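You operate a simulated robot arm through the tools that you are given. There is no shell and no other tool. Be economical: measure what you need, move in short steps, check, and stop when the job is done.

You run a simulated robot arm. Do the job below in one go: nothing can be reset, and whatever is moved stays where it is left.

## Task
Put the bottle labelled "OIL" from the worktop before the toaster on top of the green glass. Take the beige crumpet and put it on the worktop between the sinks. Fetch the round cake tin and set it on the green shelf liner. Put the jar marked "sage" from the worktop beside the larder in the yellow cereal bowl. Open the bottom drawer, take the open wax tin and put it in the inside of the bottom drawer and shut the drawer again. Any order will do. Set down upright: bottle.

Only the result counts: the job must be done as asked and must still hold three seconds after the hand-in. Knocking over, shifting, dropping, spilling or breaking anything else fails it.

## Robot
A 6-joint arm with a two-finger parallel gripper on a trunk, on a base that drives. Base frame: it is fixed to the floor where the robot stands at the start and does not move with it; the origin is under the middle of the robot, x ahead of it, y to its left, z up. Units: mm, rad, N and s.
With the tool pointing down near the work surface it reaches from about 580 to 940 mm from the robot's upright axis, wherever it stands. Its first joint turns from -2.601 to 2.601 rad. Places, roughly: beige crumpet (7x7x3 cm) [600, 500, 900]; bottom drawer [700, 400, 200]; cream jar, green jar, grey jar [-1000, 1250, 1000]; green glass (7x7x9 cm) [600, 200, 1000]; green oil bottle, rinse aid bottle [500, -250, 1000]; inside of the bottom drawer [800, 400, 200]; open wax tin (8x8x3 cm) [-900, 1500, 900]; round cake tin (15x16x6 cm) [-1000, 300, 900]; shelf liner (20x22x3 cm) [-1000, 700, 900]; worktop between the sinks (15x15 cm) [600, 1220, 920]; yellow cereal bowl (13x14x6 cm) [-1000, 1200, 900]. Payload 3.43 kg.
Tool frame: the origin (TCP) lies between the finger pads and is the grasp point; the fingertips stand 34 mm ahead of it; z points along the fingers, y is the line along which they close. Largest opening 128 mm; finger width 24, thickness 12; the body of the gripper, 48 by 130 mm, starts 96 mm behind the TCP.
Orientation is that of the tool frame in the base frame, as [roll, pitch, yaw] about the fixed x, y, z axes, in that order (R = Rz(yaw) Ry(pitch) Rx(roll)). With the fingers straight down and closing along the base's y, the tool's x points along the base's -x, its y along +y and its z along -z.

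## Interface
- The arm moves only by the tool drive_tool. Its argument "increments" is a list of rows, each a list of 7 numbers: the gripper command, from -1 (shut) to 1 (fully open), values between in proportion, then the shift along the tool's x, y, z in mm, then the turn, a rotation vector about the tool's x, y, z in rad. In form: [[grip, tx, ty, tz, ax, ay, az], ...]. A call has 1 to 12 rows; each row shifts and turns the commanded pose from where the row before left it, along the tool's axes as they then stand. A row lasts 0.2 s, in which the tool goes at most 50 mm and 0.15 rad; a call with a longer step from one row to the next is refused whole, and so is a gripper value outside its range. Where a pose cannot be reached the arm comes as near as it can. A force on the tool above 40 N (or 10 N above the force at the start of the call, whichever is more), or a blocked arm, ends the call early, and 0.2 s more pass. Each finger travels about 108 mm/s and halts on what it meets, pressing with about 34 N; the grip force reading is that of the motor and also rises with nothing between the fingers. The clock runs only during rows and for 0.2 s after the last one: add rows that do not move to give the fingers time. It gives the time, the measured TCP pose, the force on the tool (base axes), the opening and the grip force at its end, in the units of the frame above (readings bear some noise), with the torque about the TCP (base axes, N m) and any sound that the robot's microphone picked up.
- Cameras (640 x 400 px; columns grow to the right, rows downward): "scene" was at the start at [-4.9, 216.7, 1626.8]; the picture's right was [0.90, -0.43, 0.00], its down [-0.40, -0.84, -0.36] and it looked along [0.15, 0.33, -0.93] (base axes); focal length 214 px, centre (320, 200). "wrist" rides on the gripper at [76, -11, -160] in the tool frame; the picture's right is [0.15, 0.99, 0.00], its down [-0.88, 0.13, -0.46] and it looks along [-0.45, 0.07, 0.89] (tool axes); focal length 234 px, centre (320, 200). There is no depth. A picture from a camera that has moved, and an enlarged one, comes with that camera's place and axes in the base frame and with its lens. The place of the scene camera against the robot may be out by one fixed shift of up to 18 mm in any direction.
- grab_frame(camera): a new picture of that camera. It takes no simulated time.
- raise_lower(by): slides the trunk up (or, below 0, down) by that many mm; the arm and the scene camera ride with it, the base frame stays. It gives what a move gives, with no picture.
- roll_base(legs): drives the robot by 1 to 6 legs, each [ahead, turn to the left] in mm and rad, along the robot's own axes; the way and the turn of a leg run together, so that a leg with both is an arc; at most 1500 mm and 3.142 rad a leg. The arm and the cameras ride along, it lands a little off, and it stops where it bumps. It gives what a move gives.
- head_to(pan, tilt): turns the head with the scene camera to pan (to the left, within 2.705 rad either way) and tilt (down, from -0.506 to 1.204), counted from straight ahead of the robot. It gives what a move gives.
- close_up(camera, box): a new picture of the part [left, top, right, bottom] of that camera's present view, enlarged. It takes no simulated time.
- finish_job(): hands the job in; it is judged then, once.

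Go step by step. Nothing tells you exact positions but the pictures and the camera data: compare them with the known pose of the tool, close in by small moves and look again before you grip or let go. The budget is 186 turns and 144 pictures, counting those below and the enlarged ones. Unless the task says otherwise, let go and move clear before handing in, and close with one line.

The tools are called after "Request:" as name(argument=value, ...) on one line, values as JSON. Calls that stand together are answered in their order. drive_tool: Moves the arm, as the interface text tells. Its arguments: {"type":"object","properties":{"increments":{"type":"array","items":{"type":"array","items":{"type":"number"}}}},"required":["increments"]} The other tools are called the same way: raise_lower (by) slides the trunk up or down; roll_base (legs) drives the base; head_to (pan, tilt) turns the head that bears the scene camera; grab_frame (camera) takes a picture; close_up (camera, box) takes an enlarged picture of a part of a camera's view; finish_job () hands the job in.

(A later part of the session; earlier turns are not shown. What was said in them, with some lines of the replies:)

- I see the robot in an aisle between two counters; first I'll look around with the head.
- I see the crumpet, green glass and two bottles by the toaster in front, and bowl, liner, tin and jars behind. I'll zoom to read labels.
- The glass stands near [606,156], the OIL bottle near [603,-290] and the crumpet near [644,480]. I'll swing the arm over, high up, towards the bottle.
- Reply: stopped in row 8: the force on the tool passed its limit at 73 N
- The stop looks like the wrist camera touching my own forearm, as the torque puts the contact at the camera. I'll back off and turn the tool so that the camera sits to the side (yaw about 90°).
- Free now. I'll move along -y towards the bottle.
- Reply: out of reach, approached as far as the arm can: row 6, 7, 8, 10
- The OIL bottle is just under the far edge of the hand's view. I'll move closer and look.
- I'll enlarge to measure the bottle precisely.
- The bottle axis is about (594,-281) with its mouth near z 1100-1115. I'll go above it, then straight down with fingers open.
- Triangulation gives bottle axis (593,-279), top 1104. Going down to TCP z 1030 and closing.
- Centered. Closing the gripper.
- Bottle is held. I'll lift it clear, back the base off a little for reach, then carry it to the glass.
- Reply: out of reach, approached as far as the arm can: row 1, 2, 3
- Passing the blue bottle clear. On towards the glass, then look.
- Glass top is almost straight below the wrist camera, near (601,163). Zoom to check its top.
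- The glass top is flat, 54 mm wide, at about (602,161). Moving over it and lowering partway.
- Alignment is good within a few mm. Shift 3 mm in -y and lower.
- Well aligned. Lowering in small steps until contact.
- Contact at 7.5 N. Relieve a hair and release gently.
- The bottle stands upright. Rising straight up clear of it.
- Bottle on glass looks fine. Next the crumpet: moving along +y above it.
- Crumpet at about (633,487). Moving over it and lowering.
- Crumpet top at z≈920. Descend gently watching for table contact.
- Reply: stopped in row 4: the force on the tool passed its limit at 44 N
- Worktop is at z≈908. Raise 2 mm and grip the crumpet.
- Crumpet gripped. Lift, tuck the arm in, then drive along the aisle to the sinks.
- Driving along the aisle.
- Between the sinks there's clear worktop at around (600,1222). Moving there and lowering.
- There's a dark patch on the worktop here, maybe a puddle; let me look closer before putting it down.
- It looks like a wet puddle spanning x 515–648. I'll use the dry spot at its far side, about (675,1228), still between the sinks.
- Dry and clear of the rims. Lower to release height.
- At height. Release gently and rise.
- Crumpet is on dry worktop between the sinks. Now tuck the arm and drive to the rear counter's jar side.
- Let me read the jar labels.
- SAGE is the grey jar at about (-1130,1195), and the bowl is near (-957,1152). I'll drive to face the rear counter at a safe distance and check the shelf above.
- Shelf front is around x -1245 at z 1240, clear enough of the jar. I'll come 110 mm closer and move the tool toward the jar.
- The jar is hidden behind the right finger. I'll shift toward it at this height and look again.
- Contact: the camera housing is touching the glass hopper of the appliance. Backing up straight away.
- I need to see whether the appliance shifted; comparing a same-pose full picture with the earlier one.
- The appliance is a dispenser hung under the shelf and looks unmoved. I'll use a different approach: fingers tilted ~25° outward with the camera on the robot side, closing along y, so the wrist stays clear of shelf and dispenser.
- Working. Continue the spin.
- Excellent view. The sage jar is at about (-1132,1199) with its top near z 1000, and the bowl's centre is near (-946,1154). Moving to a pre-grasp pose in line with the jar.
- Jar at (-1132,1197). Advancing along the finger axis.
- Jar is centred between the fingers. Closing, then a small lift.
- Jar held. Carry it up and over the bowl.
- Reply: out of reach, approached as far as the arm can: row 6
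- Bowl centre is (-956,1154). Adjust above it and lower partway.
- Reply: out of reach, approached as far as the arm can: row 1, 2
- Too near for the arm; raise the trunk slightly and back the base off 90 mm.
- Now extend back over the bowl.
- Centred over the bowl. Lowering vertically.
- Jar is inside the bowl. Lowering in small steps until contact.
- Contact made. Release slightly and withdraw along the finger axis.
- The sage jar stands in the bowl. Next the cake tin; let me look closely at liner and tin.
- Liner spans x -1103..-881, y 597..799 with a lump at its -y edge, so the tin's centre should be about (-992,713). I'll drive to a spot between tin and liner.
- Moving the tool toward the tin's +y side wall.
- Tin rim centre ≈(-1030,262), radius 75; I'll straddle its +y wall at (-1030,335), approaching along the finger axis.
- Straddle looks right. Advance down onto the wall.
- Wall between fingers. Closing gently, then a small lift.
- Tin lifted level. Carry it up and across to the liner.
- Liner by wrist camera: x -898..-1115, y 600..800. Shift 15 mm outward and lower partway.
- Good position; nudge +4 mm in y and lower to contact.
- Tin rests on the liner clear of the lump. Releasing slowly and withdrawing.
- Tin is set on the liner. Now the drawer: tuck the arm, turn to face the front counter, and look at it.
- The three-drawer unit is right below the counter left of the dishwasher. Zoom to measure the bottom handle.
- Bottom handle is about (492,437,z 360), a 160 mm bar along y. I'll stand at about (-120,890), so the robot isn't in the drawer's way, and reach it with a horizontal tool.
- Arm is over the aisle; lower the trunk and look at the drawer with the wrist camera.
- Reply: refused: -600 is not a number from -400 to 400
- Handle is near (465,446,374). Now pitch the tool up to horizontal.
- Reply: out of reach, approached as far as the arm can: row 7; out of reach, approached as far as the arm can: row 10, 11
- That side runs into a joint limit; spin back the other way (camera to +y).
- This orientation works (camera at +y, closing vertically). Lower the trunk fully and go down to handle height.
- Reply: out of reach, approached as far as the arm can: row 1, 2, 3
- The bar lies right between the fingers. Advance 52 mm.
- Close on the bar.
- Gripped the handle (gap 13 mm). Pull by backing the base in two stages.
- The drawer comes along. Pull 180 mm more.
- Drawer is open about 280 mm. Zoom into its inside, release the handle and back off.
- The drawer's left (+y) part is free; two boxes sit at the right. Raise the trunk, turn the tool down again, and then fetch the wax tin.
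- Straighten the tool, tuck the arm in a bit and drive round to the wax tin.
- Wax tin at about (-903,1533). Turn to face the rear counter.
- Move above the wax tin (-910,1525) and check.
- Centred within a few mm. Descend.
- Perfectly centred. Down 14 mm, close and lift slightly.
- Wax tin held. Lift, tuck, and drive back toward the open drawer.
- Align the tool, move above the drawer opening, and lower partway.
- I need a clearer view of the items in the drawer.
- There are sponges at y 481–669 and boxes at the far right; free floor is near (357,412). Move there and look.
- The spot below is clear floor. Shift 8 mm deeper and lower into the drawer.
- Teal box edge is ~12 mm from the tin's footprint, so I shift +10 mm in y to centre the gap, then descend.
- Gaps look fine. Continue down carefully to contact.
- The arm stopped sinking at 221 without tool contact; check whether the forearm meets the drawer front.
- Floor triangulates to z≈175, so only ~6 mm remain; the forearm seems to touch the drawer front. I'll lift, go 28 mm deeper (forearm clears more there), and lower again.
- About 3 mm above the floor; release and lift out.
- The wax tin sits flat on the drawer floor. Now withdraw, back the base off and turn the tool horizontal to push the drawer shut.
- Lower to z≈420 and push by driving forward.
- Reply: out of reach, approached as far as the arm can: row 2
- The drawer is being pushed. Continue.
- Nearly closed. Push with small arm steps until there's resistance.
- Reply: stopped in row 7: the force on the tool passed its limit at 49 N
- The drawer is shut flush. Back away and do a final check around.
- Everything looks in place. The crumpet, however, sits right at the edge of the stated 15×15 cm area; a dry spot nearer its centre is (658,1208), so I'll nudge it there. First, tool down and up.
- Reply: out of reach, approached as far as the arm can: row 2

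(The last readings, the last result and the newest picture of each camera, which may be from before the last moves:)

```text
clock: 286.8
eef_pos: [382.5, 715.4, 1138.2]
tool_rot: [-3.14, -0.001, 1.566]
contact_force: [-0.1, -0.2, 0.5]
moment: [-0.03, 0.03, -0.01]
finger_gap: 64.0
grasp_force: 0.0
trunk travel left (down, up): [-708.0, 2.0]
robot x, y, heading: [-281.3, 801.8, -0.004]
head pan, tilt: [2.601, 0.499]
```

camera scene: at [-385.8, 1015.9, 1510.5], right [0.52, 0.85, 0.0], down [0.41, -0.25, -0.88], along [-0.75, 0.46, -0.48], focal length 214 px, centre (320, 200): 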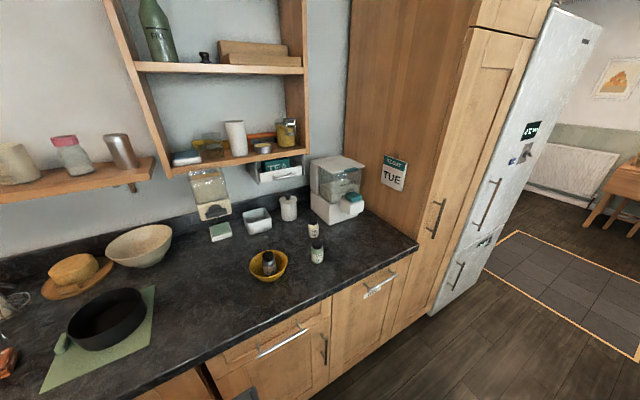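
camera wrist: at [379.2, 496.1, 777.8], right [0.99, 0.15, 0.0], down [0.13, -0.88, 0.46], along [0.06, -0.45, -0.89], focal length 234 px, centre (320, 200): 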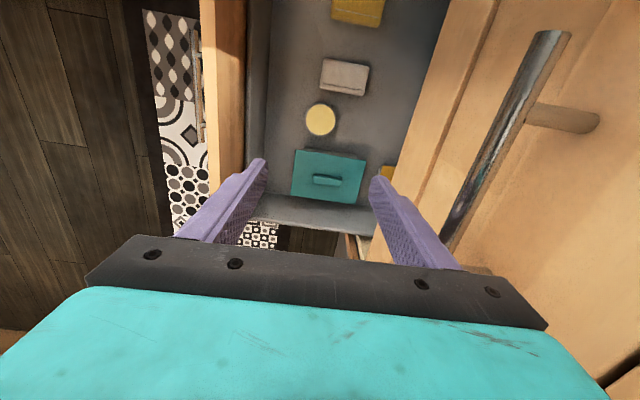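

Request:
roll_base(legs=[[150, 0]])

Request:
drive_tool(increments=[[0.3, 44, 5, 0, 0, 0, 0], [0.3, 44, 5, 0, 0, 0, 0], [0.3, 44, 5, 0, 0, 0, 0], [0.3, 44, 10, 0, 0, 0, 0], [0.3, 44, 15, 0, 0, 0, 0], [0.3, 44, 15, 0, 0, 0, 0], [0.3, 44, 15, 0, 0, 0, 0], [0.3, 44, 15, 0, 0, 0, 0], [0.3, 44, 15, 0, 0, 0, 0], [0.3, 44, 20, 0, 0, 0, 0], [0.3, 44, 20, 0, 0, 0, 0], [0.3, 0, 0, 0, 0, 0, 0]])

Request:
grab_frame(camera="wrist")

```text
clock: 288.3
eef_pos: [535.4, 714.7, 1137.4]
tool_rot: [-3.139, 0.001, 1.566]
contact_force: [-0.6, -0.2, -0.2]
moment: [-0.01, 0.0, -0.01]
finger_gap: 64.0
grasp_force: 0.1
trunk travel left (down, up): [-708.0, 2.0]
robot x, y, heading: [-128.4, 804.9, -0.004]
head pan, tilt: [2.601, 0.499]
```

```text
clock: 290.9
eef_pos: [679.7, 1198.0, 1136.5]
tool_rot: [-3.14, 0.002, 1.566]
contact_force: [-0.1, 0.2, 0.0]
moment: [0.05, -0.01, -0.02]
finger_gap: 83.1
grasp_force: 0.0
trunk travel left (down, up): [-708.0, 2.0]
robot x, y, heading: [-127.8, 801.6, -0.001]
head pan, tilt: [2.601, 0.499]
```

```text
18 pictures are left
camera wrist: at [668.9, 1273.6, 1296.2], right [0.99, 0.14, 0.0], down [0.13, -0.88, 0.46], along [0.06, -0.45, -0.89], focal length 234 px, centre (320, 200)
```

wrist: 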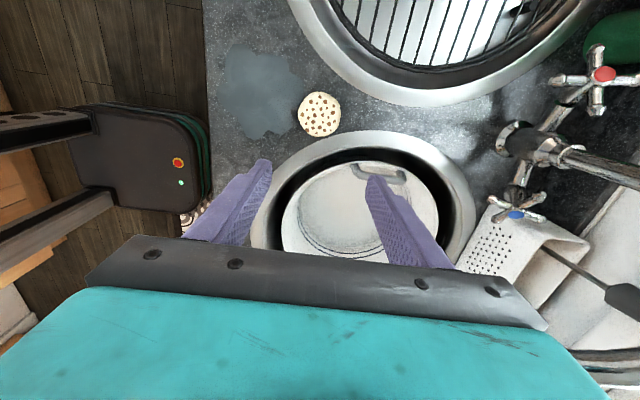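

Request:
close_up(camera="wrist", box=[220, 50, 420, 190])

```text
2.86 times, centred on (320, 120) of wrist
camera zoom: at [668.9, 1273.6, 1296.2], right [0.99, 0.14, 0.0], down [0.13, -0.88, 0.46], along [0.06, -0.45, -0.89], focal length 669 px, centre (320, 429)
```

zoom: 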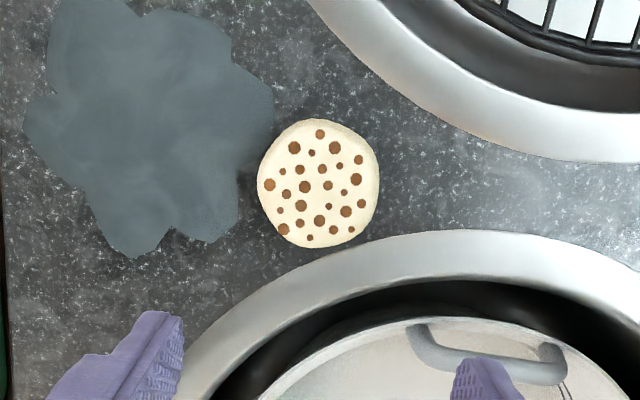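

The crumpet can move ~8 mm closer to the area's centre while staying dry and off the rim. Regrip and shift it.

Request:
drive_tool(increments=[[0.3, 31, -8, 30, 0, 0, 0], [0.3, 0, 0, 45, 0, 0, 0], [0.3, 0, 0, 45, 0, 0, 0], [0.3, 0, 0, 40, 0, 0, 0], [0.3, 0, 0, 0, 0, 0, 0]])

Request:
grab_frame(camera="wrist")

```text
clock: 292.1
eef_pos: [670.1, 1229.7, 977.5]
tool_rot: [-3.141, 0.002, 1.565]
contact_force: [-0.4, 0.4, 0.9]
moment: [-0.02, -0.03, -0.02]
finger_gap: 83.2
grasp_force: 0.0
trunk travel left (down, up): [-708.0, 2.0]
robot x, y, heading: [-127.6, 801.2, -0.006]
head pan, tilt: [2.601, 0.499]
```

```text
16 pictures are left
camera wrist: at [659.4, 1305.9, 1137.3], right [0.99, 0.14, 0.0], down [0.13, -0.88, 0.46], along [0.06, -0.45, -0.89], focal length 234 px, centre (320, 200)
```

wrist: 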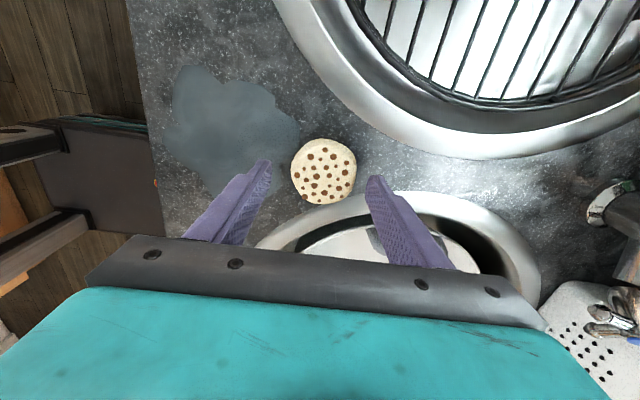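

Request:
drive_tool(increments=[[0.3, 0, 3, 18, 0, 0, 0], [0.3, 0, 0, 14, 0, 0, 0], [0.3, 0, 0, 0, 0, 0, 0], [0, 0, 0, 0, 0, 0, 0], [-0.3, 0, 0, 0, 0, 0, 0], [-0.3, 0, 0, 0, 0, 0, 0], [-0.3, 0, 0, 0, 0, 0, 0]])

Request:
drive_tool(increments=[[-0.3, 0, 0, -8, 0, 0, 0], [-0.3, -2, -9, 0, 0, 0, 0], [-0.3, 0, 0, 0, 0, 0, 0]])

Request:
grab_frame(camera="wrist")

```text
clock: 293.7
eef_pos: [672.9, 1229.8, 947.3]
tool_rot: [-3.14, 0.003, 1.566]
contact_force: [1.0, 0.2, -0.8]
moment: [0.01, 0.03, 0.02]
finger_gap: 63.7
grasp_force: 33.5
trunk travel left (down, up): [-708.0, 2.0]
robot x, y, heading: [-125.3, 803.2, -0.004]
head pan, tilt: [2.601, 0.499]
```

```text
clock: 294.5
eef_pos: [663.2, 1227.1, 952.8]
tool_rot: [-3.141, 0.003, 1.565]
contact_force: [0.1, -0.9, -0.4]
moment: [0.02, 0.02, -0.02]
finger_gap: 63.6
grasp_force: 33.6
trunk travel left (down, up): [-708.0, 2.0]
robot x, y, heading: [-124.8, 800.8, -0.008]
head pan, tilt: [2.601, 0.499]
```

```text
15 pictures are left
camera wrist: at [653.0, 1303.2, 1113.2], right [0.99, 0.14, 0.0], down [0.13, -0.88, 0.46], along [0.06, -0.45, -0.89], focal length 234 px, centre (320, 200)
```

wrist: 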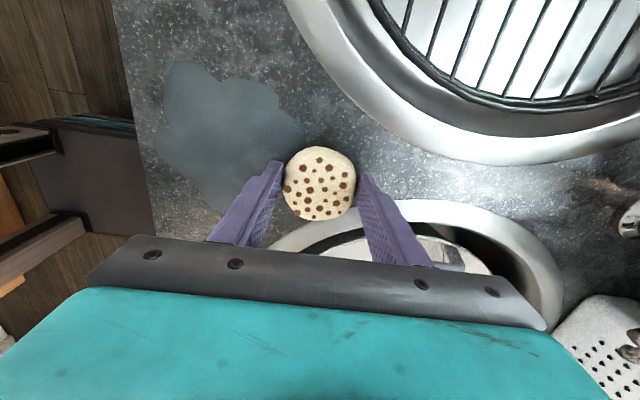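

Still dry and off the rims. Lower, release and rise.

Request:
drive_tool(increments=[[-0.3, 0, 0, 5, 0, 0, 0], [-0.3, 0, 0, 2.5, 0, 0, 0], [-0.3, 0, 0, 0, 0, 0, 0], [0.1, 0, 0, 0, 0, 0, 0], [0.2, 0, 0, 0, 0, 0, 0], [0.2, 0, 0, -15, 0, 0, 0], [0.2, 0, 0, -40, 0, 0, 0], [0.2, 0, 0, -45, 0, 0, 0], [0.2, 0, 0, -45, 0, 0, 0], [0.2, 0, 0, -45, 0, 0, 0]])

Request:
grab_frame(camera="wrist")

Request:
head_to(pan=-0.4, tilt=0.7)

Request:
grab_frame(camera="scene")

```text
clock: 296.7
eef_pos: [662.9, 1227.8, 1137.3]
tool_rot: [-3.138, 0.001, 1.564]
contact_force: [0.2, -0.8, 0.1]
moment: [-0.01, 0.0, -0.01]
finger_gap: 76.6
grasp_force: 0.0
trunk travel left (down, up): [-708.0, 2.0]
robot x, y, heading: [-123.8, 799.6, -0.003]
head pan, tilt: [2.601, 0.499]
```

```text
14 pictures are left
camera wrist: at [651.9, 1303.9, 1296.5], right [0.99, 0.14, 0.0], down [0.13, -0.88, 0.46], along [0.06, -0.45, -0.89], focal length 234 px, centre (320, 200)
```

wrist: 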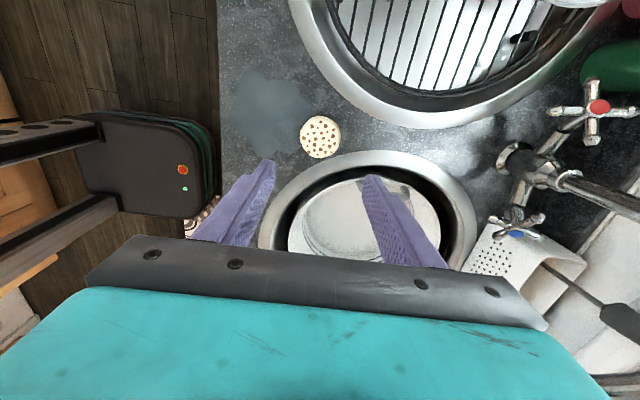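

```text
clock: 299.3
eef_pos: [662.5, 1228.3, 1137.0]
tool_rot: [-3.14, 0.002, 1.564]
contact_force: [-0.2, 0.5, -0.2]
moment: [-0.03, 0.0, 0.01]
finger_gap: 76.5
grasp_force: 0.0
trunk travel left (down, up): [-708.0, 2.0]
robot x, y, heading: [-130.6, 800.7, -0.0]
head pan, tilt: [-0.4, 0.7]
```

```text
13 pictures are left
camera scene: at [-78.1, 934.9, 1695.8], right [-0.39, -0.92, 0.0], down [-0.59, 0.25, -0.77], along [0.7, -0.3, -0.64], focal length 214 px, centre (320, 200)
```

scene: 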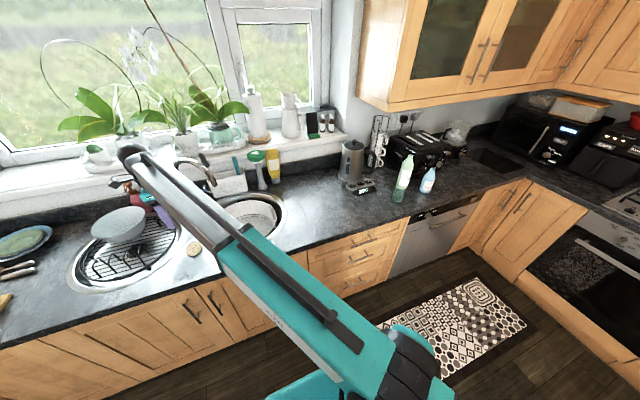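

The pictures show every item in place: bottle upright on the glass, crumpet on dry worktop between the sinks, tin on the liner, sage jar in the bowl. The wax tin is in the drawer, which is shut. The gripper is clear, so I'm handing in.

Request:
finish_job()

```text
The job is handed in.
```

All five items are placed as asked and the job is handed in. My wrist camera briefly pressed on the dispenser hung above the rear worktop; it didn't look moved in the pictures.
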